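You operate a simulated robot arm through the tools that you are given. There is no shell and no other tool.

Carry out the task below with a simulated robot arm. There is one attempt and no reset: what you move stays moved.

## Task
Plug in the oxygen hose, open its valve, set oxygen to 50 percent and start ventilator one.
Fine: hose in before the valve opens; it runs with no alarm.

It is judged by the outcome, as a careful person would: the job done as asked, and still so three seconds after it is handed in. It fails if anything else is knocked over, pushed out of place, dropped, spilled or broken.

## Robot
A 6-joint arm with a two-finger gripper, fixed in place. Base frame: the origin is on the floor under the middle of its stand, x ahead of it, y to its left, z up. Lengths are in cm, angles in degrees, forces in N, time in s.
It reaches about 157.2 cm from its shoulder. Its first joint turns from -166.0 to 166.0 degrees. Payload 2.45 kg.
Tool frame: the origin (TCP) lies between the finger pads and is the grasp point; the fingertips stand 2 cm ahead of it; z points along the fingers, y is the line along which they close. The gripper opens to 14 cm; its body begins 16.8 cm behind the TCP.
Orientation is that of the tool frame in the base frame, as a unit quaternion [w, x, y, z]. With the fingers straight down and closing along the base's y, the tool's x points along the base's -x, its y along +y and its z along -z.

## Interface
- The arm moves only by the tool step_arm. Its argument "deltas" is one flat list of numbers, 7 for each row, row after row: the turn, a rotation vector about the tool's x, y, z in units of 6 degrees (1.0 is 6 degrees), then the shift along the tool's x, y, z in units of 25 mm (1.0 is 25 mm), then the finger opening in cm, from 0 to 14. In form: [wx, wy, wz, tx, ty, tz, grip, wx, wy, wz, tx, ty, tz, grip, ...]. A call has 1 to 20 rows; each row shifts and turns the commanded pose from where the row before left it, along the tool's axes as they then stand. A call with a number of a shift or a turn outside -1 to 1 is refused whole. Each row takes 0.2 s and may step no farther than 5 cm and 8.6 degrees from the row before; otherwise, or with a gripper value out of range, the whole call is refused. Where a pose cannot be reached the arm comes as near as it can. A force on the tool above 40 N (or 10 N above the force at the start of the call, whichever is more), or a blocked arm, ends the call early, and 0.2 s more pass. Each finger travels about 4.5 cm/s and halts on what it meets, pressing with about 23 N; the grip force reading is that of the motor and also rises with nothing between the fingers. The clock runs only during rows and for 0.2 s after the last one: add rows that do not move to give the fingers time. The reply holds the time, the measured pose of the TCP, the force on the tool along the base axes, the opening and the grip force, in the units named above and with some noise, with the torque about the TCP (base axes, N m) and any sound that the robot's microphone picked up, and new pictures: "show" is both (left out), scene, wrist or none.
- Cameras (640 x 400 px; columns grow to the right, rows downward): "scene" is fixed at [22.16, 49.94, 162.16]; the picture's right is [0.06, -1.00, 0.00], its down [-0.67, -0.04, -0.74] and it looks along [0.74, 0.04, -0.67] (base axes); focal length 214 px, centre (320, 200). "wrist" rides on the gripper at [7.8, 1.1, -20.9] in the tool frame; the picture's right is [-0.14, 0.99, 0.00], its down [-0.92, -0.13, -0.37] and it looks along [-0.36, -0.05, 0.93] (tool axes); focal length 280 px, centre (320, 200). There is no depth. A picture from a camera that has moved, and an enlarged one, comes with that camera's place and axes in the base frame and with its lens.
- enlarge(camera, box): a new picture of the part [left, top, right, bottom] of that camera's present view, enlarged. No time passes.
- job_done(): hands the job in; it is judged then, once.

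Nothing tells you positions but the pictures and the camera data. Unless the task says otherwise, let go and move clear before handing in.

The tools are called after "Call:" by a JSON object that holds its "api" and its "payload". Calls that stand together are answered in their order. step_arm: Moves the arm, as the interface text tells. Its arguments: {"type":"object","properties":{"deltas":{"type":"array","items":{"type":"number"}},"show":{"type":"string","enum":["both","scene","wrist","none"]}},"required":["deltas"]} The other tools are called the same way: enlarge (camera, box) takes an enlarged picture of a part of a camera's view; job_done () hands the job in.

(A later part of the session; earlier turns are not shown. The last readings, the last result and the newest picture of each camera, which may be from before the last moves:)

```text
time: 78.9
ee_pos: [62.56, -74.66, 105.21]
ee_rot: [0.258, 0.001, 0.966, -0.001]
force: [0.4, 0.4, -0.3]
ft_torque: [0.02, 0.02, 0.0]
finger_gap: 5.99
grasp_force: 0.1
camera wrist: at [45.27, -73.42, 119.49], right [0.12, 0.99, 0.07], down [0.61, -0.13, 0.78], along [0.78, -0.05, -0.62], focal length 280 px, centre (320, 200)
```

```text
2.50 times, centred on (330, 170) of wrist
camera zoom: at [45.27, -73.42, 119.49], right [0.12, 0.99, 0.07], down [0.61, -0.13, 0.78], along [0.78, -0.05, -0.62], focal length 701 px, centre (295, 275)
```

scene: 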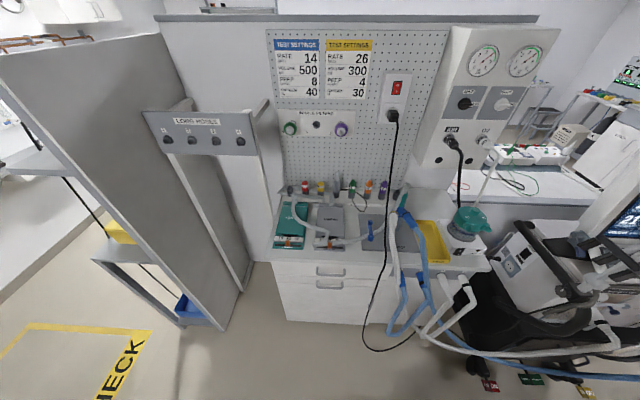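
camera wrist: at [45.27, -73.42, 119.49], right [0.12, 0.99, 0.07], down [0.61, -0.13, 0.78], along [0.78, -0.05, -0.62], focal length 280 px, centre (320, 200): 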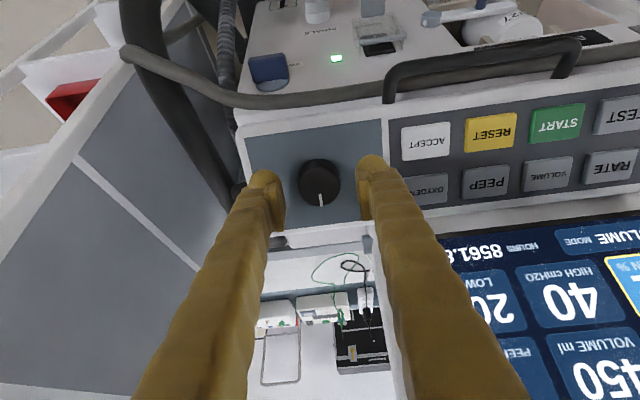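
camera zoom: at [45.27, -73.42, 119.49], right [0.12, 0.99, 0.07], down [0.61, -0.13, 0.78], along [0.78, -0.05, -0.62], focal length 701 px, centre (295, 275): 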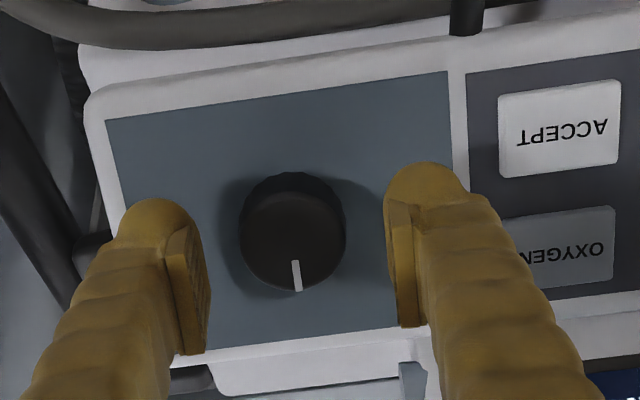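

Centered on the knob. I advance 2.6 cm so the pads surround it, then close.

Call:
{"api": "step_arm", "payload": {"deltas": [0, 0, 0, -0.06, 0, 0.35, 6, 0, 0, 0, 0, 0, 0.35, 6, 0, 0, 0, 0, 0, 0.34, 6, 0, 0, 0, 0, 0, 0, 6], "show": "wrist"}}

Call:
{"api": "enlarge", "payload": {"camera": "wrist", "box": [220, 90, 440, 250]}}

```text
time: 79.9
ee_pos: [63.92, -74.67, 103.03]
ee_rot: [0.258, 0.001, 0.966, 0.0]
force: [1.0, 1.0, -0.9]
ft_torque: [0.03, 0.0, 0.01]
finger_gap: 6.02
grasp_force: 0.0
camera wrist: at [46.68, -73.42, 117.3], right [0.12, 0.99, 0.07], down [0.61, -0.13, 0.78], along [0.78, -0.05, -0.62], focal length 280 px, centre (320, 200)
```

wrist: 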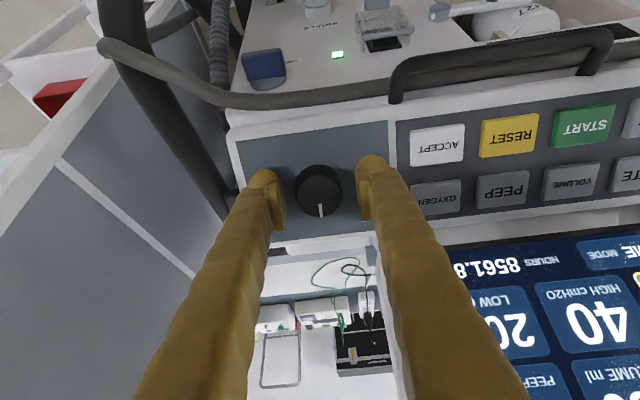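

```text
2.50 times, centred on (330, 170) of wrist
camera zoom: at [46.68, -73.42, 117.3], right [0.12, 0.99, 0.07], down [0.61, -0.13, 0.78], along [0.78, -0.05, -0.62], focal length 701 px, centre (295, 275)
```

zoom: 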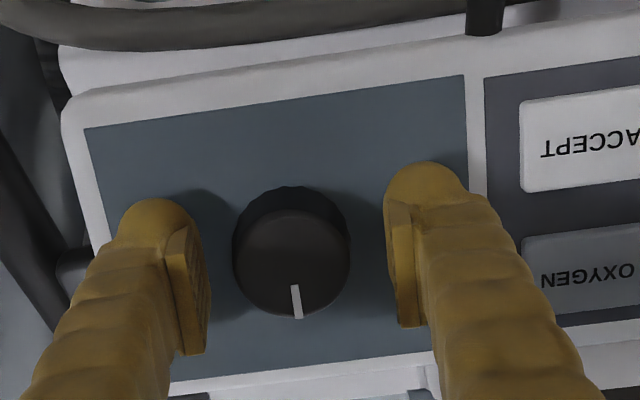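

Well centered. Closing on the knob now.

Call:
{"api": "step_arm", "payload": {"deltas": [0, 0, 0, 0, 0, 0, 3, 0, 0, 0, 0, 0, 0, 3, 0, 0, 0, 0, 0, 0, 3, 0, 0, 0, 0, 0, 0, 3], "show": "wrist"}}

Call:
{"api": "enlarge", "payload": {"camera": "wrist", "box": [220, 90, 440, 250]}}

```text
time: 80.9
ee_pos: [63.92, -74.67, 103.06]
ee_rot: [0.258, 0.002, 0.966, -0.002]
force: [-1.8, -14.6, -0.4]
ft_torque: [-0.19, -0.03, -0.08]
finger_gap: 3.79
grasp_force: 22.9
camera wrist: at [46.65, -73.47, 117.3], right [0.12, 0.99, 0.07], down [0.61, -0.13, 0.78], along [0.78, -0.06, -0.62], focal length 280 px, centre (320, 200)
```

wrist: 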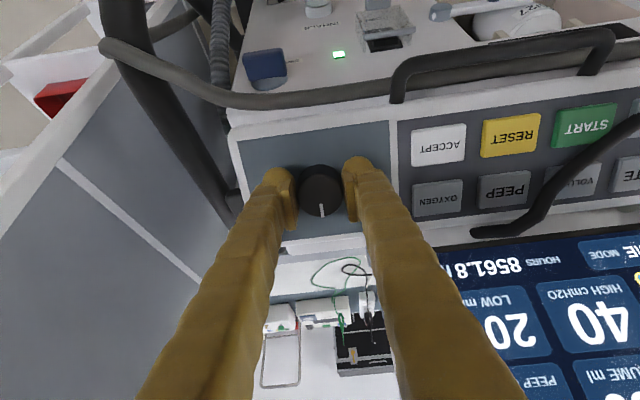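

```text
2.50 times, centred on (330, 170) of wrist
camera zoom: at [46.65, -73.47, 117.3], right [0.12, 0.99, 0.07], down [0.61, -0.13, 0.78], along [0.78, -0.06, -0.62], focal length 701 px, centre (295, 275)
```

zoom: 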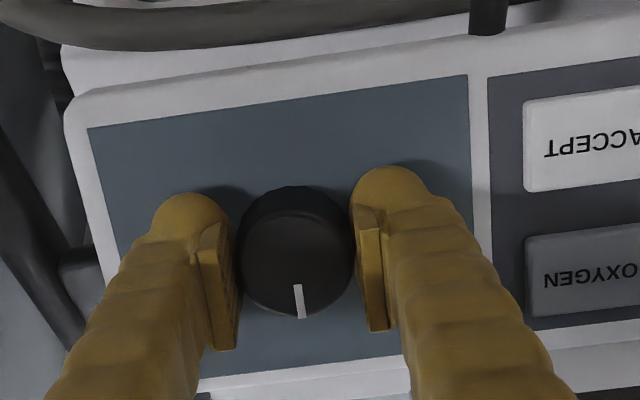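

A dark curved object just appeared near the keys that wasn't there before. I need to look at it.

Call:
{"api": "enlarge", "payload": {"camera": "wrist", "box": [400, 60, 640, 260]}}

Call:
{"api": "enlarge", "payload": {"camera": "scene", "box": [480, 160, 640, 320]}}

```text
2.00 times, centred on (520, 160) of wrist
camera zoom: at [46.65, -73.47, 117.3], right [0.12, 0.99, 0.07], down [0.61, -0.13, 0.78], along [0.78, -0.06, -0.62], focal length 561 px, centre (-80, 280)
```

zoom: 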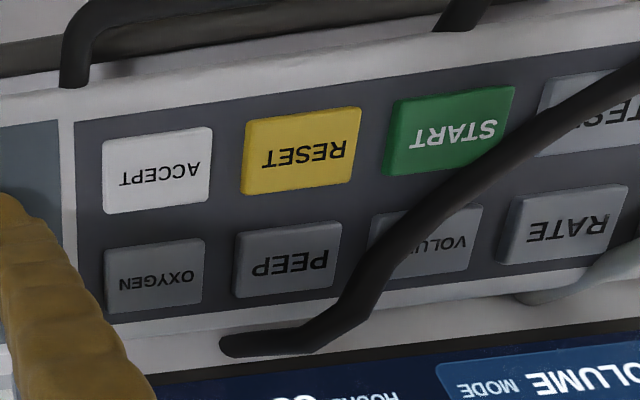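

```text
2.50 times, centred on (560, 240) of scene
camera zoom: at [22.16, 49.94, 162.16], right [0.06, -1.0, 0.0], down [-0.67, -0.04, -0.74], along [0.74, 0.04, -0.67], focal length 536 px, centre (-280, 100)
```

zoom: 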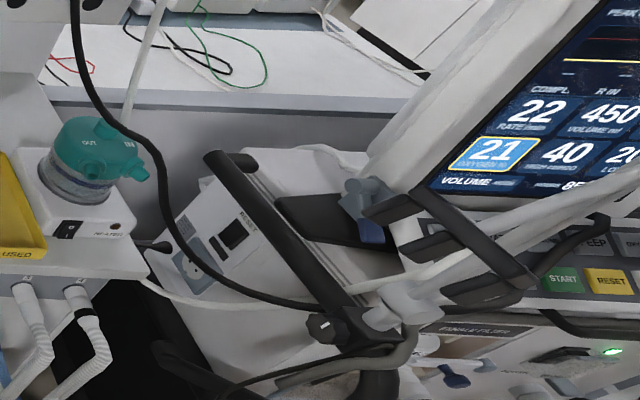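

A black hose seems to have moved. I'll look at the entire scene view and compare.

Call:
{"api": "enlarge", "payload": {"camera": "scene", "box": [0, 0, 640, 400]}}

Call:
{"api": "enlarge", "payload": {"camera": "scene", "box": [420, 110, 540, 230]}}

Call:
{"api": "enlarge", "payload": {"camera": "wrist", "box": [0, 0, 640, 400]}}

```text
1.00 times, centred on (320, 200) of scene (not enlarged: the box is as wide or as high as the picture)
camera zoom: at [22.16, 49.94, 162.16], right [0.06, -1.0, 0.0], down [-0.67, -0.04, -0.74], along [0.74, 0.04, -0.67], focal length 214 px, centre (320, 200)
```

zoom: 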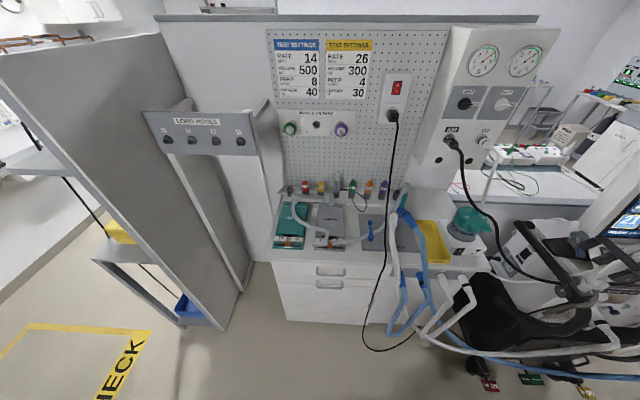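

```text
3.33 times, centred on (480, 170) of scene
camera zoom: at [22.16, 49.94, 162.16], right [0.06, -1.0, 0.0], down [-0.67, -0.04, -0.74], along [0.74, 0.04, -0.67], focal length 715 px, centre (-213, 300)
```

zoom: 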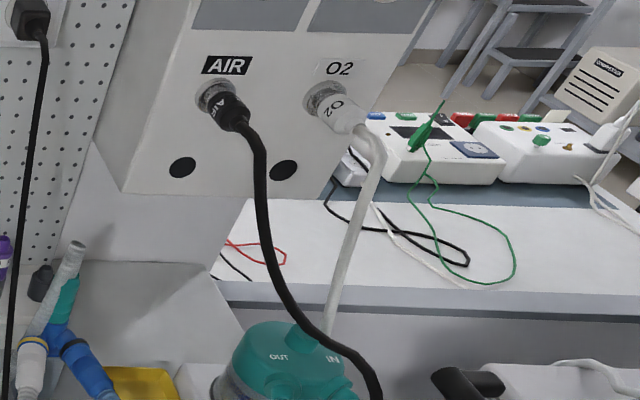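

```text
1.00 times, centred on (320, 200) of wrist (not enlarged: the box is as wide or as high as the picture)
camera zoom: at [46.65, -73.47, 117.3], right [0.12, 0.99, 0.07], down [0.61, -0.13, 0.78], along [0.78, -0.06, -0.62], focal length 280 px, centre (320, 200)
```

zoom: 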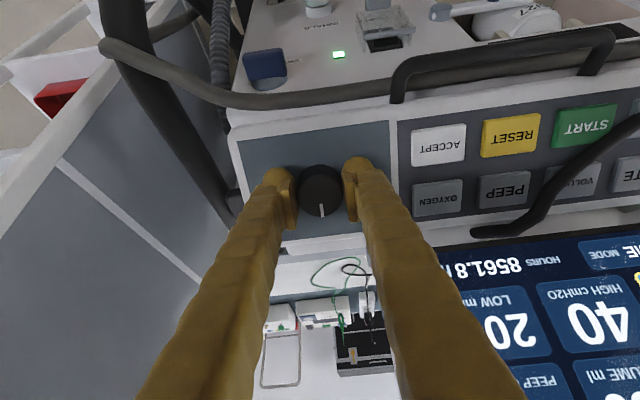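

The AIR hose now hangs differently. Let me zoom into the area near the keys in the scene view to understand this dark tube.

Call:
{"api": "enlarge", "payload": {"camera": "scene", "box": [560, 220, 640, 290]}}

Call:
{"api": "enlarge", "payload": {"camera": "scene", "box": [480, 220, 580, 300]}}

Call:
{"api": "enlarge", "payload": {"camera": "wrist", "box": [480, 80, 640, 240]}}

```text
5.71 times, centred on (600, 255) of scene
camera zoom: at [22.16, 49.94, 162.16], right [0.06, -1.0, 0.0], down [-0.67, -0.04, -0.74], along [0.74, 0.04, -0.67], focal length 1226 px, centre (-1280, -114)
```

zoom: 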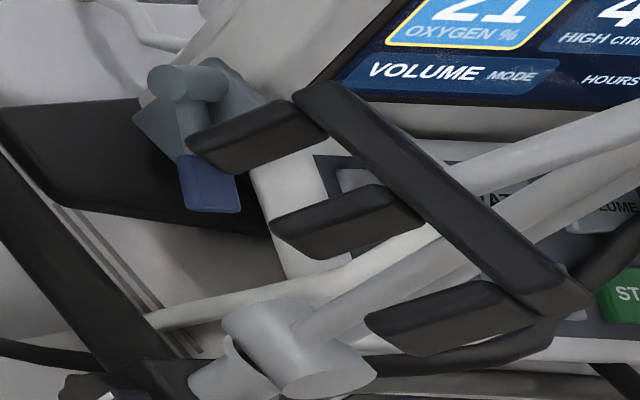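

```text
5.00 times, centred on (530, 260) of scene
camera zoom: at [22.16, 49.94, 162.16], right [0.06, -1.0, 0.0], down [-0.67, -0.04, -0.74], along [0.74, 0.04, -0.67], focal length 1072 px, centre (-730, -100)
```

zoom: 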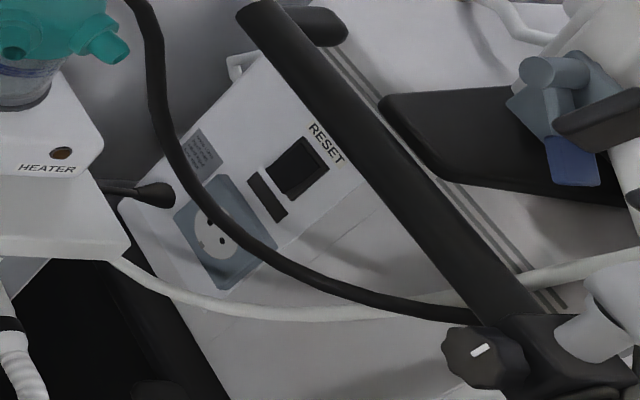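

```text
2.50 times, centred on (560, 160) of wrist
camera zoom: at [46.65, -73.47, 117.3], right [0.12, 0.99, 0.07], down [0.61, -0.13, 0.78], along [0.78, -0.06, -0.62], focal length 701 px, centre (-280, 300)
```

zoom: 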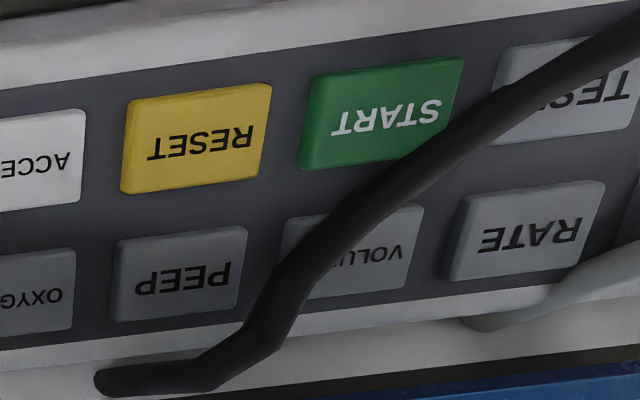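

Both gas hoses remain plugged; the AIR hose shape seems to have shifted. I'll wait a moment without moving and re-check whether it's still moving.

Call:
{"api": "step_arm", "payload": {"deltas": [0, 0, 0, 0, 0, 0, 3, 0, 0, 0, 0, 0, 0, 3], "show": "both"}}

```text
time: 81.5
ee_pos: [63.86, -74.67, 103.1]
ee_rot: [0.258, 0.002, 0.966, -0.001]
force: [-4.5, -13.7, -0.4]
ft_torque: [-0.2, 0.02, -0.09]
finger_gap: 3.79
grasp_force: 22.2
camera wrist: at [46.66, -73.45, 117.3], right [0.12, 0.99, 0.07], down [0.61, -0.13, 0.78], along [0.78, -0.05, -0.62], focal length 280 px, centre (320, 200)
```

scene: 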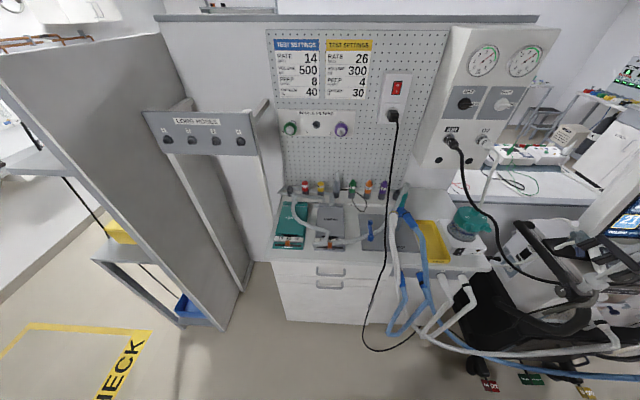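
wrist: 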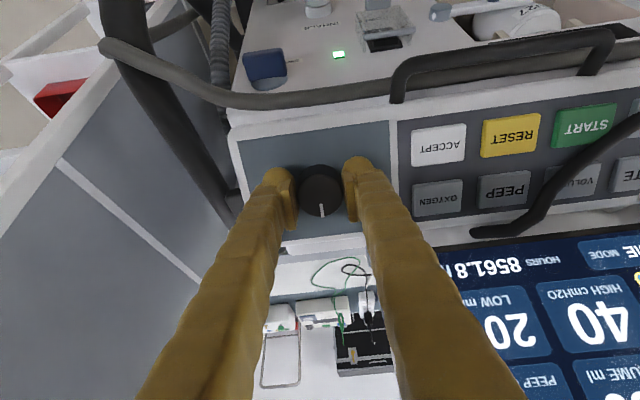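

The hose is static now and both plugs remain in place, so I continue. I relieve the side force and then turn the knob clockwise 18° to learn its response.

Call:
{"api": "step_arm", "payload": {"deltas": [0, 0, 0, 0, -0.035, 0, 3, 0, 0, 1, 0, 0, 0, 3, 0, 0, 1, 0, 0, 0, 3, 0, 0, 1, 0, 0, 0, 3, 0, 0, 0, 0, 0, 0, 3], "show": "wrist"}}

Call:
{"api": "enlarge", "payload": {"camera": "scene", "box": [560, 180, 640, 250]}}

```text
time: 82.7
ee_pos: [64.01, -74.63, 103.1]
ee_rot: [0.255, 0.153, 0.954, 0.04]
force: [7.7, 18.1, -0.3]
ft_torque: [0.19, -0.09, 0.1]
finger_gap: 3.81
grasp_force: 23.3
camera wrist: at [47.34, -71.19, 117.65], right [0.38, 0.9, 0.22], down [0.54, -0.41, 0.74], along [0.75, -0.16, -0.64], focal length 280 px, centre (320, 200)
```

wrist: 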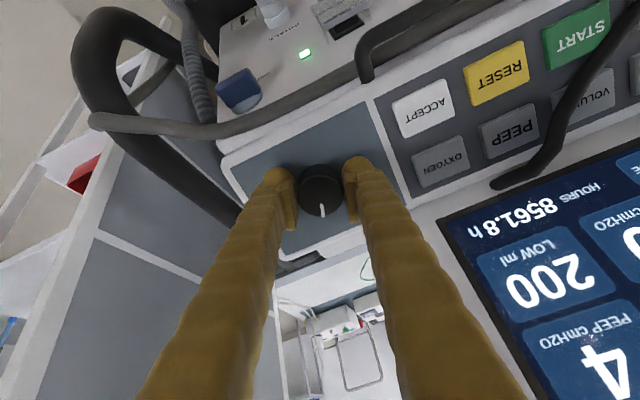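

```text
5.71 times, centred on (600, 215) of scene
camera zoom: at [22.16, 49.94, 162.16], right [0.06, -1.0, 0.0], down [-0.67, -0.04, -0.74], along [0.74, 0.04, -0.67], focal length 1226 px, centre (-1280, 114)
```

zoom: 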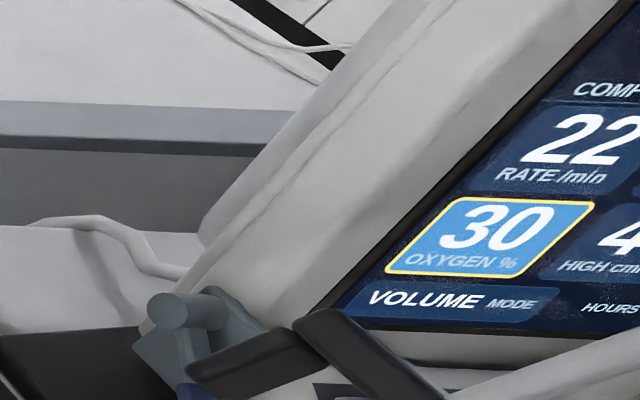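

The scene camera shows OXYGEN at 30 after 18° (about 2° per percent). I turn 30° more, expecting ~45.

Call:
{"api": "step_arm", "payload": {"deltas": [0, 0, 1, 0, 0.02, 0, 3, 0, 0, 1, 0, 0, 0, 3, 0, 0, 1, 0, 0, 0, 3, 0, 0, 1, 0, 0, 0, 3, 0, 0, 1, 0, 0, 0, 3, 0, 0, 0, 0, 0, 0, 3], "show": "none"}}

Call:
{"api": "enlarge", "payload": {"camera": "scene", "box": [560, 180, 640, 250]}}

```text
time: 84.1
ee_pos: [63.86, -74.79, 103.07]
ee_rot: [0.236, 0.395, 0.882, 0.103]
force: [-0.6, 15.6, 0.9]
ft_torque: [0.3, 0.19, 0.16]
finger_gap: 3.8
grasp_force: 22.5
```

```text
5.71 times, centred on (600, 215) of scene
camera zoom: at [22.16, 49.94, 162.16], right [0.06, -1.0, 0.0], down [-0.67, -0.04, -0.74], along [0.74, 0.04, -0.67], focal length 1226 px, centre (-1280, 114)
```

zoom: 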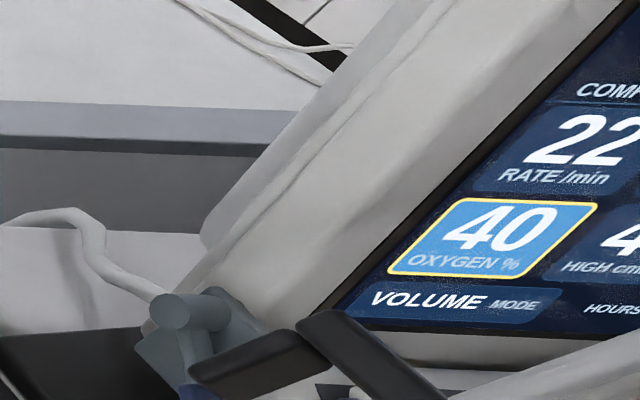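

Now 40 at 48°. I'll proceed in smaller increments toward 50.

Call:
{"api": "step_arm", "payload": {"deltas": [0, 0, 1, 0, 0.02, 0, 3, 0, 0, 1, 0, 0, 0, 3, 0, 0, 0, 0, 0, 0, 3], "show": "none"}}

Call:
{"api": "enlarge", "payload": {"camera": "scene", "box": [560, 180, 640, 250]}}

```text
time: 84.9
ee_pos: [63.93, -74.72, 103.07]
ee_rot: [0.224, 0.485, 0.836, 0.127]
force: [-2.5, -4.5, -0.4]
ft_torque: [-0.13, 0.07, -0.08]
finger_gap: 3.79
grasp_force: 23.2
```

```text
5.71 times, centred on (600, 215) of scene
camera zoom: at [22.16, 49.94, 162.16], right [0.06, -1.0, 0.0], down [-0.67, -0.04, -0.74], along [0.74, 0.04, -0.67], focal length 1226 px, centre (-1280, 114)
```

zoom: 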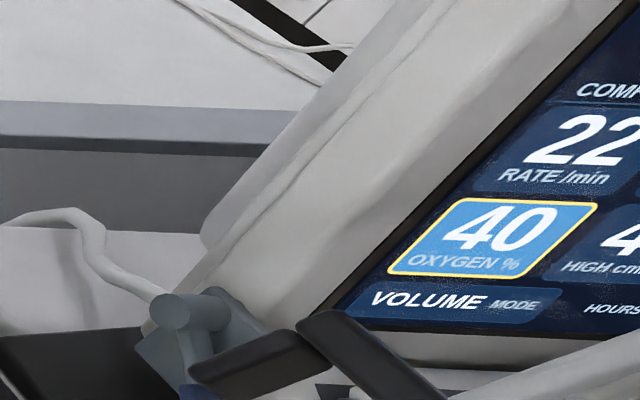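

Still 40, so it steps 10 % per ~30°. I turn to ~84° total, which should give 50.

Call:
{"api": "step_arm", "payload": {"deltas": [0, 0, 1, 0, 0, 0, 3, 0, 0, 1, 0, 0, 0, 3, 0, 0, 1, 0, 0, 0, 3, 0, 0, 0, 0, 0, 0, 3], "show": "none"}}

Call:
{"api": "enlarge", "payload": {"camera": "scene", "box": [560, 180, 640, 250]}}

```text
time: 85.9
ee_pos: [63.93, -74.7, 102.99]
ee_rot: [0.203, 0.609, 0.75, 0.161]
force: [-8.4, -11.4, 3.1]
ft_torque: [-0.16, 0.13, -0.11]
finger_gap: 3.79
grasp_force: 23.1
```

```text
5.71 times, centred on (600, 215) of scene
camera zoom: at [22.16, 49.94, 162.16], right [0.06, -1.0, 0.0], down [-0.67, -0.04, -0.74], along [0.74, 0.04, -0.67], focal length 1226 px, centre (-1280, 114)
```

zoom: 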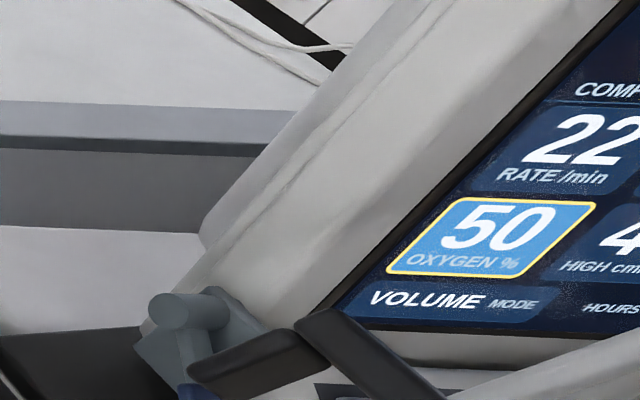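

OXYGEN reads 50. I turn 6° more for margin, then release the knob.

Call:
{"api": "step_arm", "payload": {"deltas": [0, 0, 1, 0, 0, 0, 3, 0, 0, 0.5, 0, 0, 0, 3, 0, 0, 0, 0, 0, 0, 3], "show": "wrist"}}

Call:
{"api": "enlarge", "payload": {"camera": "scene", "box": [560, 180, 640, 250]}}

```text
time: 86.7
ee_pos: [64.1, -74.51, 103.1]
ee_rot: [0.188, 0.666, 0.7, 0.177]
force: [-3.5, -3.3, 0.1]
ft_torque: [-0.05, 0.07, -0.02]
finger_gap: 3.75
grasp_force: 23.2
camera wrist: at [54.14, -66.79, 121.55], right [0.86, -0.09, 0.5], down [-0.26, -0.93, 0.28], along [0.43, -0.37, -0.82], focal length 280 px, centre (320, 200)
```

wrist: 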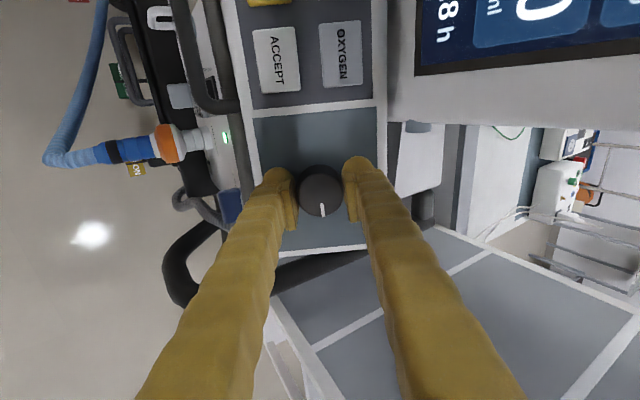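

```text
5.71 times, centred on (600, 215) of scene
camera zoom: at [22.16, 49.94, 162.16], right [0.06, -1.0, 0.0], down [-0.67, -0.04, -0.74], along [0.74, 0.04, -0.67], focal length 1226 px, centre (-1280, 114)
```

zoom: 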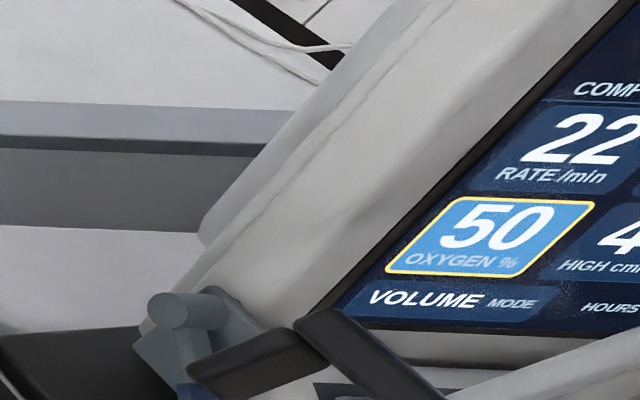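

Still 50. I open the fingers slightly (5 cm) and check the value stays.

Call:
{"api": "step_arm", "payload": {"deltas": [0, 0, 0, 0, 0, 0, 5, 0, 0, 0, 0, 0, 0, 5, 0, 0, 0, 0, 0, -0.3, 5, 0, 0, 0, 0, 0, -0.8, 5, 0, 0, 0, 0, 0, -0.8, 5, 0, 0, 0, 0, 0, -0.8, 5, 0, 0, 0, 0, 0, 0, 5], "show": "both"}}

Call:
{"api": "enlarge", "payload": {"camera": "scene", "box": [560, 180, 640, 250]}}

```text
time: 88.3
ee_pos: [60.54, -74.64, 109.01]
ee_rot: [0.188, 0.666, 0.7, 0.177]
force: [-0.2, -0.2, 1.0]
ft_torque: [-0.02, 0.0, 0.03]
finger_gap: 5.01
grasp_force: 0.0
camera wrist: at [50.65, -66.68, 127.51], right [0.86, -0.09, 0.5], down [-0.26, -0.92, 0.28], along [0.43, -0.37, -0.82], focal length 280 px, centre (320, 200)
```

scene: 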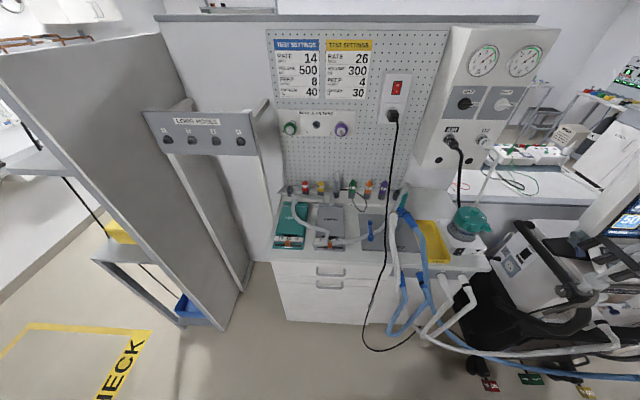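
wrist: 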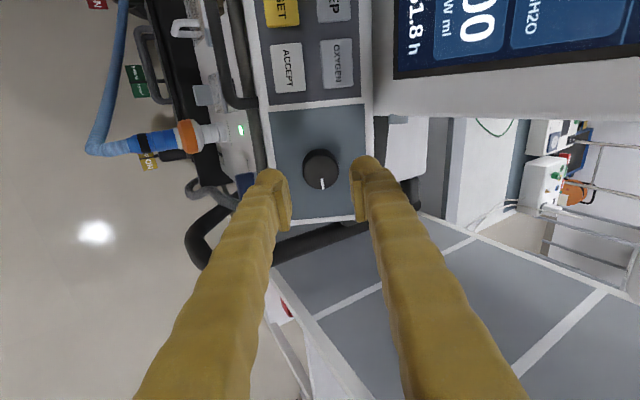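

```text
5.71 times, centred on (600, 215) of scene
camera zoom: at [22.16, 49.94, 162.16], right [0.06, -1.0, 0.0], down [-0.67, -0.04, -0.74], along [0.74, 0.04, -0.67], focal length 1226 px, centre (-1280, 114)
```

zoom: 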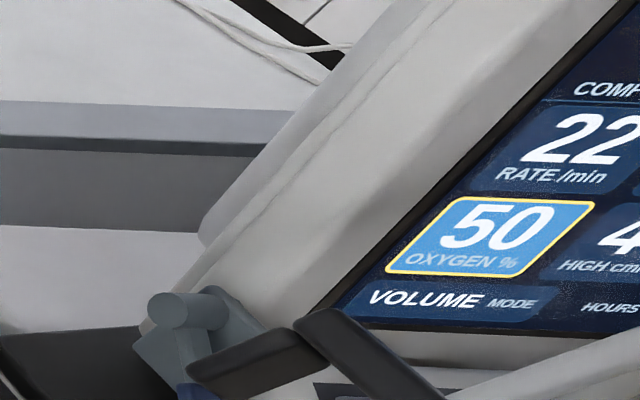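

The setting holds at 50 (hoses are back to their original lie). I roll back to 0° with fingers closing, to press ACCEPT.

Call:
{"api": "step_arm", "payload": {"deltas": [0, 0, -0.968, 0, 0, -0.1, 4, 0, 0, -0.968, 0, 0, -0.1, 3, 0, 0, -0.968, 0, 0, 0, 2, 0, 0, -0.968, 0, 0, 0, 0, 0, 0, -0.968, 0, 0, 0, 0, 0, 0, -0.968, 0, 0, 0, 0, 0, 0, -0.968, 0, 0, 0, 0, 0, 0, -0.968, 0, 0, 0, 0, 0, 0, -0.968, 0, 0, 0, 0, 0, 0, -0.968, 0, 0, 0, 0, 0, 0, -0.968, 0, 0, 0, 0, 0, 0, -0.968, 0, 0, 0, 0, 0, 0, -0.968, 0, 0, 0, 0, 0, 0, -0.968, 0, 0, 0, 0, 0, 0, -0.968, 0, 0, 0, 0, 0, 0, 0, 0, 1, 0, 0, 0, 0, 0, 0, 1, 0, 0, 0, 0, 0, 0, 1, 0, 0, 0, 0, 0, 0, 1, 0, 0], "show": "wrist"}}

Call:
{"api": "enlarge", "payload": {"camera": "wrist", "box": [220, 70, 440, 230]}}

```text
time: 92.3
ee_pos: [60.2, -64.75, 109.2]
ee_rot: [0.258, 0.0, 0.966, -0.001]
force: [0.7, -0.5, 0.0]
ft_torque: [0.0, -0.02, 0.04]
finger_gap: 0.01
grasp_force: 22.9
camera wrist: at [42.92, -63.71, 123.43], right [0.12, 0.99, 0.07], down [0.61, -0.13, 0.78], along [0.78, -0.05, -0.62], focal length 280 px, centre (320, 200)
```

wrist: 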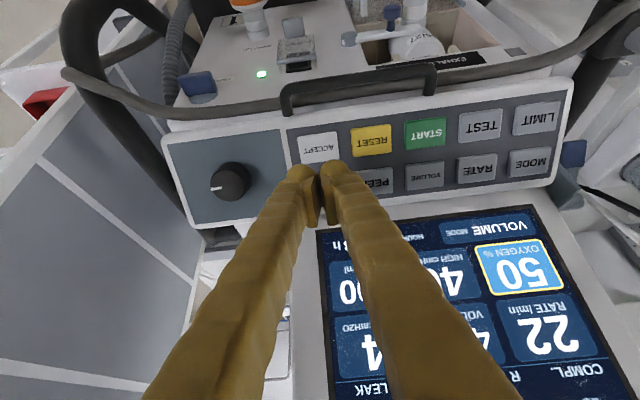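

```text
2.50 times, centred on (330, 150) of wrist
camera zoom: at [42.92, -63.71, 123.43], right [0.12, 0.99, 0.07], down [0.61, -0.13, 0.78], along [0.78, -0.05, -0.62], focal length 701 px, centre (295, 325)
```

zoom: 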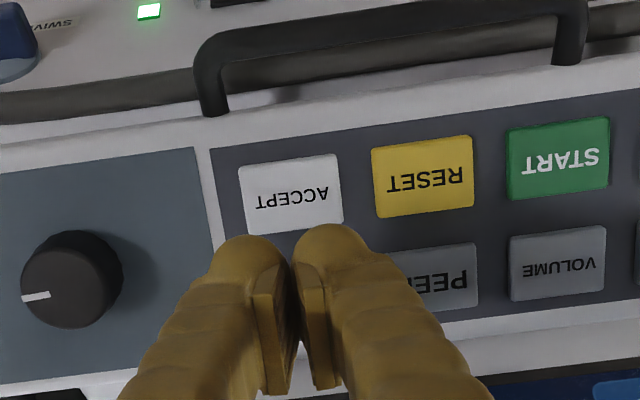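

ACCEPT is at about tip position (62.6,-64.6,99.9). I shift 2.5 cm down-slope, then advance toward it.

Call:
{"api": "step_arm", "payload": {"deltas": [0, 0, 0, 0.5, 0, 0, 0, 0, 0, 0, 0.52, 0.03, 0, 0, 0, 0, 0, 0, 0.03, 0.8, 0, 0, 0, 0, 0, 0, 0.8, 0, 0, 0, 0, 0, 0, 0.7, 0, 0, 0, 0, 0, 0, 0, 0], "show": "wrist"}}

Call:
{"api": "enlarge", "payload": {"camera": "wrist", "box": [220, 90, 440, 250]}}

```text
time: 93.7
ee_pos: [60.95, -64.44, 102.97]
ee_rot: [0.258, -0.001, 0.966, -0.002]
force: [-0.5, 0.6, -0.8]
ft_torque: [0.0, 0.01, -0.03]
finger_gap: 0.0
grasp_force: 23.5
camera wrist: at [43.71, -63.41, 117.19], right [0.12, 0.99, 0.07], down [0.61, -0.13, 0.78], along [0.78, -0.05, -0.62], focal length 280 px, centre (320, 200)
```

wrist: 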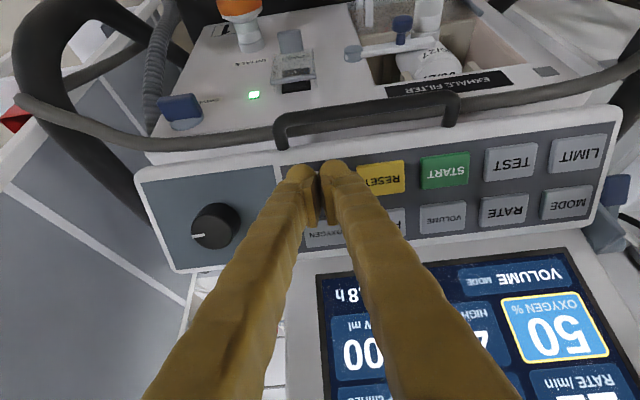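

```text
2.50 times, centred on (330, 170) of wrist
camera zoom: at [43.71, -63.41, 117.19], right [0.12, 0.99, 0.07], down [0.61, -0.13, 0.78], along [0.78, -0.05, -0.62], focal length 701 px, centre (295, 275)
```

zoom: 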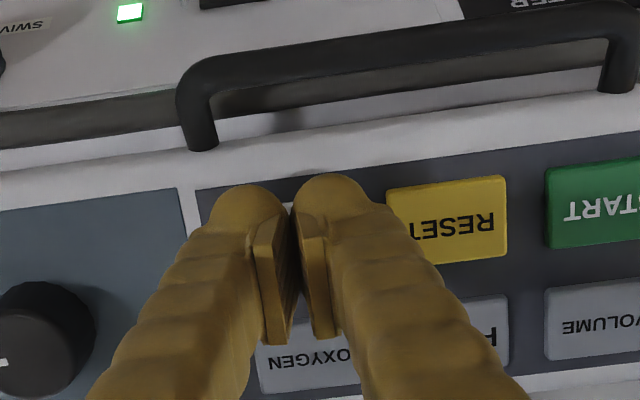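

Slight re-centering, then creep down onto ACCEPT.

Call:
{"api": "step_arm", "payload": {"deltas": [0, 0, 0, -0.12, 0.1, 0.15, 0, 0, 0, 0, 0, 0, 0.15, 0, 0, 0, 0, 0, 0, 0.12, 0], "show": "none"}}

Call:
{"api": "step_arm", "payload": {"deltas": [0, 0, 0, 0, 0, 0.08, 0, 0, 0, 0, 0, 0, 0.08, 0], "show": "none"}}

Call:
{"api": "step_arm", "payload": {"deltas": [0, 0, 0, 0, 0, 0.06, 0, 0, 0, 0, 0, 0, 0, 0], "show": "wrist"}}

```text
time: 94.5
ee_pos: [61.82, -64.27, 102.17]
ee_rot: [0.258, 0.0, 0.966, -0.001]
force: [0.1, 0.4, -0.8]
ft_torque: [-0.01, 0.04, 0.04]
finger_gap: 0.01
grasp_force: 23.0
```

```text
time: 95.1
ee_pos: [61.96, -64.27, 101.92]
ee_rot: [0.258, 0.001, 0.966, -0.003]
force: [-0.6, -0.9, 4.5]
ft_torque: [-0.01, -0.01, 0.02]
finger_gap: 0.64
grasp_force: 22.7
heard: click
```

```text
time: 95.7
ee_pos: [61.95, -64.31, 101.78]
ee_rot: [0.258, 0.0, 0.966, -0.001]
force: [-2.2, 2.3, 10.8]
ft_torque: [0.08, 0.1, -0.01]
finger_gap: 0.6
grasp_force: 22.9
camera wrist: at [44.78, -63.15, 116.01], right [0.12, 0.99, 0.06], down [0.61, -0.13, 0.78], along [0.78, -0.05, -0.62], focal length 280 px, centre (320, 200)
```

wrist: 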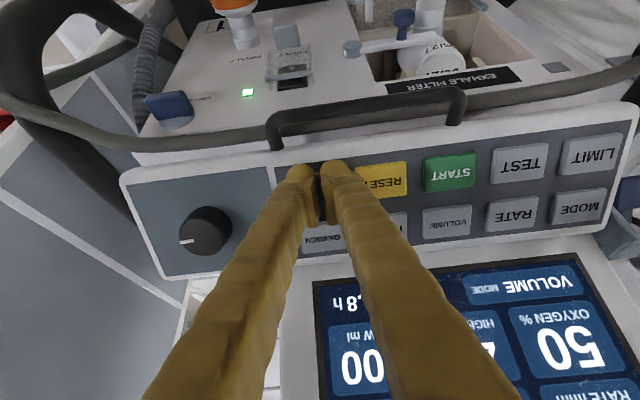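

Click heard and the 50 % is accepted (tile no longer in edit). Before START, I retreat and inspect the breathing circuit and the screen.

Call:
{"api": "step_arm", "payload": {"deltas": [0, 0, 0, 0, 0, -0.3, 0, 0, 0, 0, 0, 0, -0.8, 0, 0, 0, 0, 0, 0, -0.8, 0, 0, 0, 0, 0, 0, -0.8, 0, 0, 0, 0, 0, 0, 0, 0], "show": "both"}}

Call:
{"api": "enlarge", "payload": {"camera": "scene", "box": [360, 180, 460, 260]}}

Call:
{"api": "enlarge", "payload": {"camera": "scene", "box": [270, 180, 370, 260]}}

Call:
{"api": "enlarge", "payload": {"camera": "wrist", "box": [130, 0, 540, 140]}}

Call:
{"api": "enlarge", "payload": {"camera": "scene", "box": [360, 260, 500, 370]}}

```text
time: 96.9
ee_pos: [58.59, -64.26, 107.7]
ee_rot: [0.257, -0.001, 0.966, -0.002]
force: [0.3, -0.7, -0.4]
ft_torque: [0.03, 0.04, 0.0]
finger_gap: 0.0
grasp_force: 23.0
camera wrist: at [41.37, -63.09, 121.92], right [0.12, 0.99, 0.07], down [0.61, -0.13, 0.78], along [0.78, -0.05, -0.62], focal length 280 px, centre (320, 200)
```

scene: 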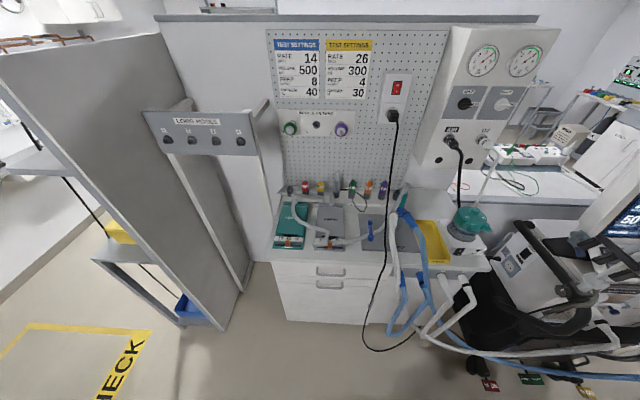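
wrist: 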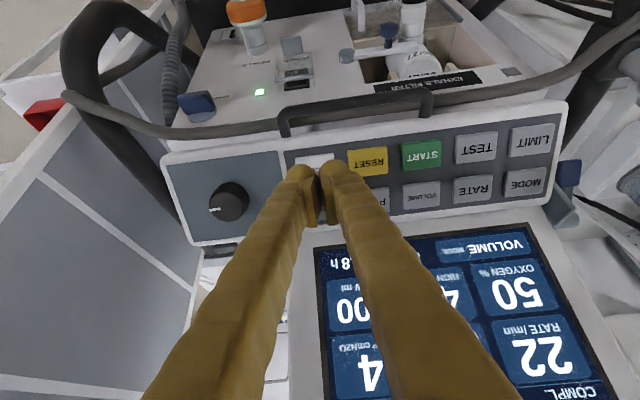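

```text
5.00 times, centred on (410, 220) of scene
camera zoom: at [22.16, 49.94, 162.16], right [0.06, -1.0, 0.0], down [-0.67, -0.04, -0.74], along [0.74, 0.04, -0.67], focal length 1072 px, centre (-130, 100)
```

zoom: 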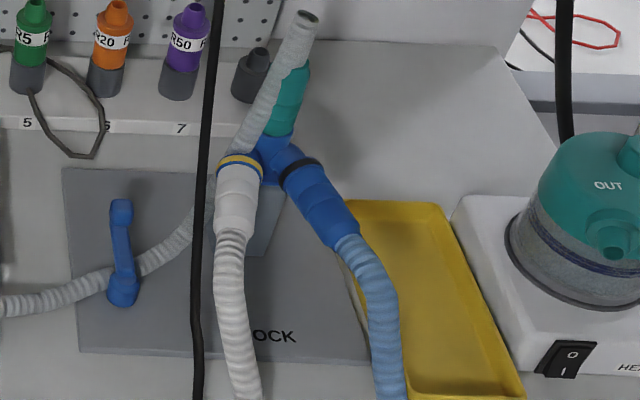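

```text
5.00 times, centred on (320, 220) of scene
camera zoom: at [22.16, 49.94, 162.16], right [0.06, -1.0, 0.0], down [-0.67, -0.04, -0.74], along [0.74, 0.04, -0.67], focal length 1072 px, centre (320, 100)
```

zoom: 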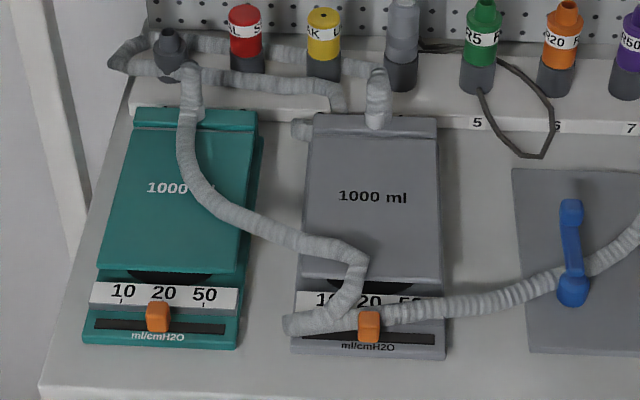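

```text
1.56 times, centred on (335, 70) of wrist
camera zoom: at [41.37, -63.09, 121.92], right [0.12, 0.99, 0.07], down [0.61, -0.13, 0.78], along [0.78, -0.05, -0.62], focal length 438 px, centre (297, 403)
```

zoom: 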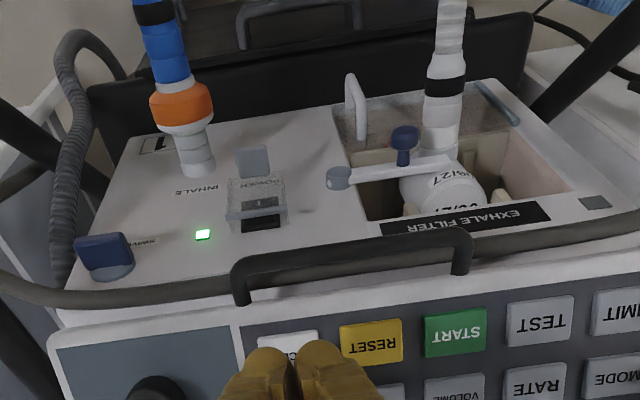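

```text
3.64 times, centred on (430, 315) of scene
camera zoom: at [22.16, 49.94, 162.16], right [0.06, -1.0, 0.0], down [-0.67, -0.04, -0.74], along [0.74, 0.04, -0.67], focal length 780 px, centre (-80, -218)
```

zoom: 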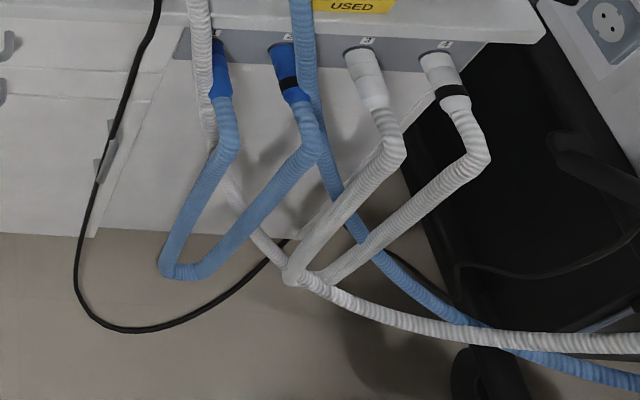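

The circuit looks connected as it was. Now I move over START (y≈-53.2).

Call:
{"api": "step_arm", "payload": {"deltas": [0, 0, 0, 0, 1, 0, 0, 0, 0, 0, 0, 1, 0, 0, 0, 0, 0, 0, 1, 0, 0, 0, 0, 0, 0, 1, 0, 0, 0, 0, 0, 0, 0.44, 0, 0, 0, 0, 0, 0, 0, 0, 0], "show": "wrist"}}

Call:
{"api": "enlarge", "payload": {"camera": "wrist", "box": [220, 70, 440, 230]}}

Call:
{"api": "enlarge", "payload": {"camera": "scene", "box": [560, 180, 640, 250]}}

```text
time: 98.3
ee_pos: [58.77, -53.04, 107.41]
ee_rot: [0.258, 0.0, 0.966, -0.002]
force: [0.7, 0.8, -1.1]
ft_torque: [-0.01, -0.02, 0.0]
finger_gap: 0.02
grasp_force: 23.3
camera wrist: at [41.47, -51.98, 121.63], right [0.12, 0.99, 0.07], down [0.61, -0.13, 0.78], along [0.78, -0.05, -0.62], focal length 280 px, centre (320, 200)
```

wrist: 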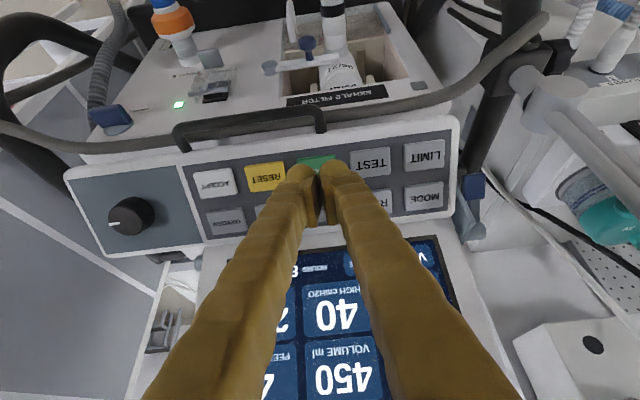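

```text
2.50 times, centred on (330, 150) of wrist
camera zoom: at [41.47, -51.98, 121.63], right [0.12, 0.99, 0.07], down [0.61, -0.13, 0.78], along [0.78, -0.05, -0.62], focal length 701 px, centre (295, 325)
```

zoom: 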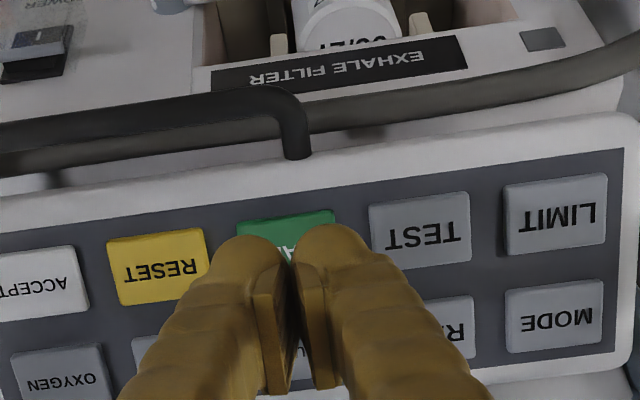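

```text
5.71 times, centred on (600, 215) of scene
camera zoom: at [22.16, 49.94, 162.16], right [0.06, -1.0, 0.0], down [-0.67, -0.04, -0.74], along [0.74, 0.04, -0.67], focal length 1226 px, centre (-1280, 114)
```

zoom: 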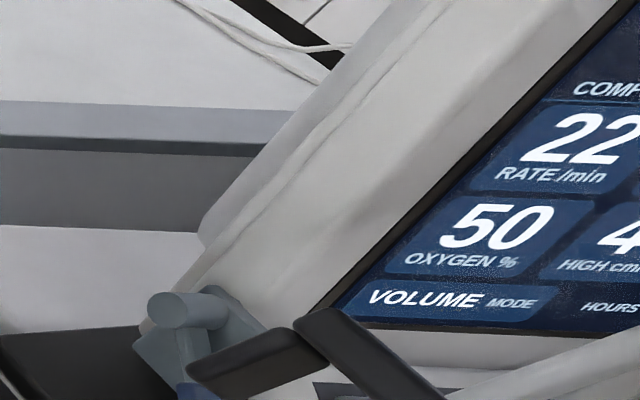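

START lies straight ahead, 6.3 cm along the tool axis. I advance 5.5 cm, then creep to the click.

Call:
{"api": "step_arm", "payload": {"deltas": [0, 0, 0, 0, -0.12, 0.7, 0, 0, 0, 0, 0, 0, 0.8, 0, 0, 0, 0, 0, 0, 0.65, 0, 0, 0, 0, 0, 0, 0, 0], "show": "wrist"}}

Call:
{"api": "enlarge", "payload": {"camera": "wrist", "box": [220, 90, 440, 250]}}

```text
time: 99.3
ee_pos: [61.23, -53.35, 102.83]
ee_rot: [0.259, -0.001, 0.966, -0.002]
force: [-0.4, 0.2, -0.3]
ft_torque: [0.03, 0.0, -0.01]
finger_gap: 0.0
grasp_force: 22.4
camera wrist: at [43.99, -52.25, 117.01], right [0.12, 0.99, 0.07], down [0.61, -0.13, 0.78], along [0.78, -0.05, -0.62], focal length 280 px, centre (320, 200)
```

wrist: 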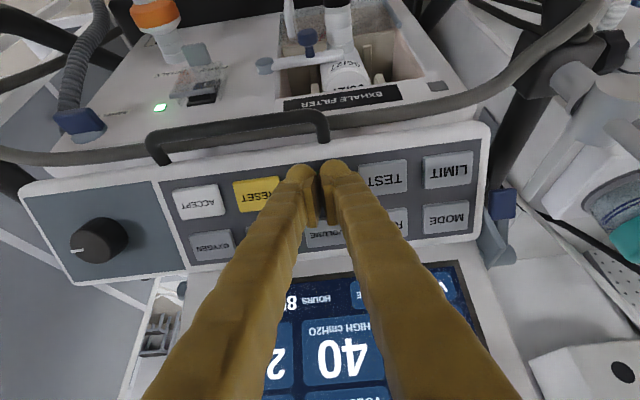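

```text
2.50 times, centred on (330, 170) of wrist
camera zoom: at [43.99, -52.25, 117.01], right [0.12, 0.99, 0.07], down [0.61, -0.13, 0.78], along [0.78, -0.05, -0.62], focal length 701 px, centre (295, 275)
```

zoom: 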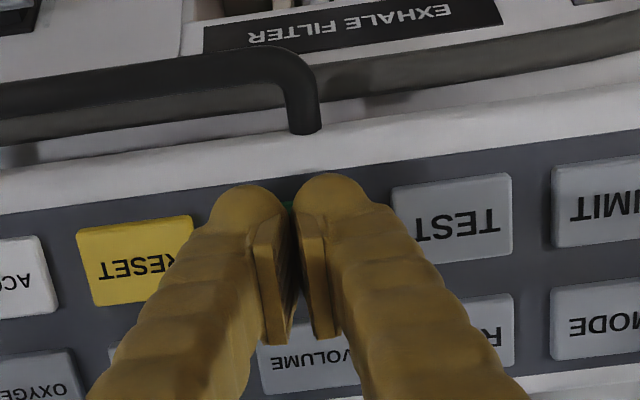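

Centered between RESET and TEST. Creeping onto START.

Call:
{"api": "step_arm", "payload": {"deltas": [0, 0, 0, 0, 0, 0.12, 0, 0, 0, 0, 0, 0, 0.12, 0, 0, 0, 0, 0, 0, 0.08, 0], "show": "none"}}

Call:
{"api": "step_arm", "payload": {"deltas": [0, 0, 0, 0, 0, 0.06, 0, 0, 0, 0, 0, 0, 0.06, 0], "show": "none"}}

```text
time: 100.1
ee_pos: [61.59, -53.44, 102.26]
ee_rot: [0.258, 0.0, 0.966, -0.002]
force: [0.4, 0.5, 0.5]
ft_torque: [0.01, -0.03, -0.02]
finger_gap: 0.04
grasp_force: 23.2
```

```text
time: 100.7
ee_pos: [61.88, -53.4, 102.05]
ee_rot: [0.258, 0.001, 0.966, -0.002]
force: [-0.8, -0.7, 2.0]
ft_torque: [0.02, 0.03, 0.02]
finger_gap: 0.61
grasp_force: 22.8
heard: click
```

Click heard on START. I retreat and look at the screen for status and alarms.

Call:
{"api": "step_arm", "payload": {"deltas": [0, 0, 0, 0, 0, -0.3, 0, 0, 0, 0, 0, 0, -0.9, 0, 0, 0, 0, 0, 0, -1, 0, 0, 0, 0, 0, 0, -1, 0, 0, 0, 0, 0, 0, -1, 0, 0, 0, 0, 0, 0, -1, 0], "show": "both"}}

Call:
{"api": "enlarge", "payload": {"camera": "scene", "box": [560, 150, 640, 250]}}

Call:
{"api": "enlarge", "payload": {"camera": "wrist", "box": [160, 180, 480, 400]}}

```text
time: 102.1
ee_pos: [55.55, -53.41, 113.33]
ee_rot: [0.258, 0.0, 0.966, -0.001]
force: [-0.3, 1.5, 0.3]
ft_torque: [-0.03, -0.01, -0.01]
finger_gap: 0.0
grasp_force: 23.0
camera wrist: at [38.37, -52.22, 127.49], right [0.12, 0.99, 0.07], down [0.61, -0.13, 0.78], along [0.78, -0.05, -0.62], focal length 280 px, centre (320, 200)
```

scene: 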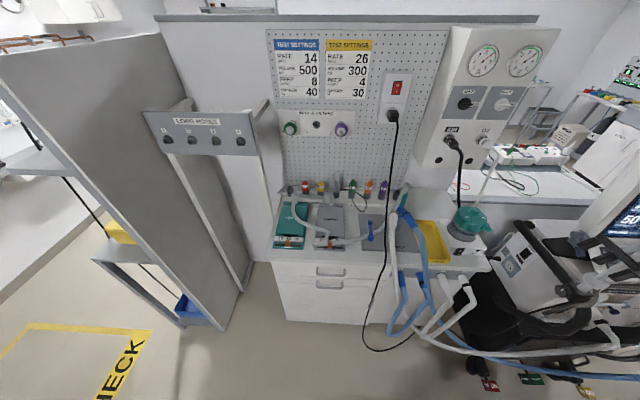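
wrist: 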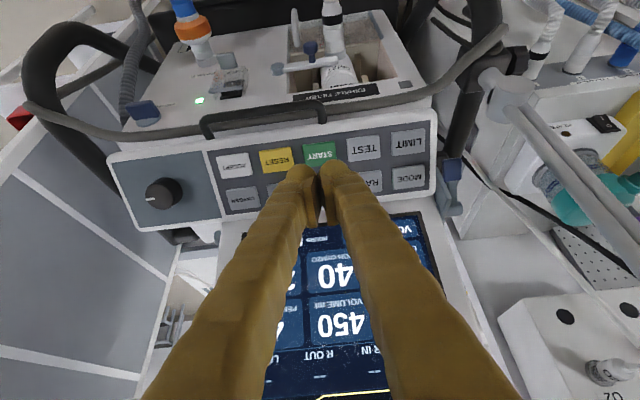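

```text
4.00 times, centred on (600, 200) of scene
camera zoom: at [22.16, 49.94, 162.16], right [0.06, -1.0, 0.0], down [-0.67, -0.04, -0.74], along [0.74, 0.04, -0.67], focal length 858 px, centre (-800, 200)
```

zoom: 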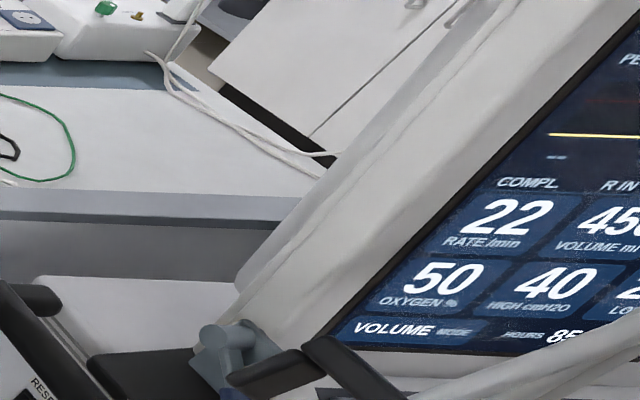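

```text
1.82 times, centred on (320, 290) of wrist
camera zoom: at [38.37, -52.22, 127.49], right [0.12, 0.99, 0.07], down [0.61, -0.13, 0.78], along [0.78, -0.05, -0.62], focal length 510 px, centre (320, 36)
```

zoom: 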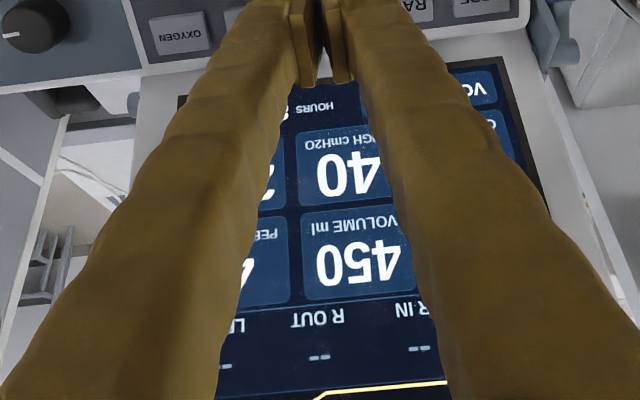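

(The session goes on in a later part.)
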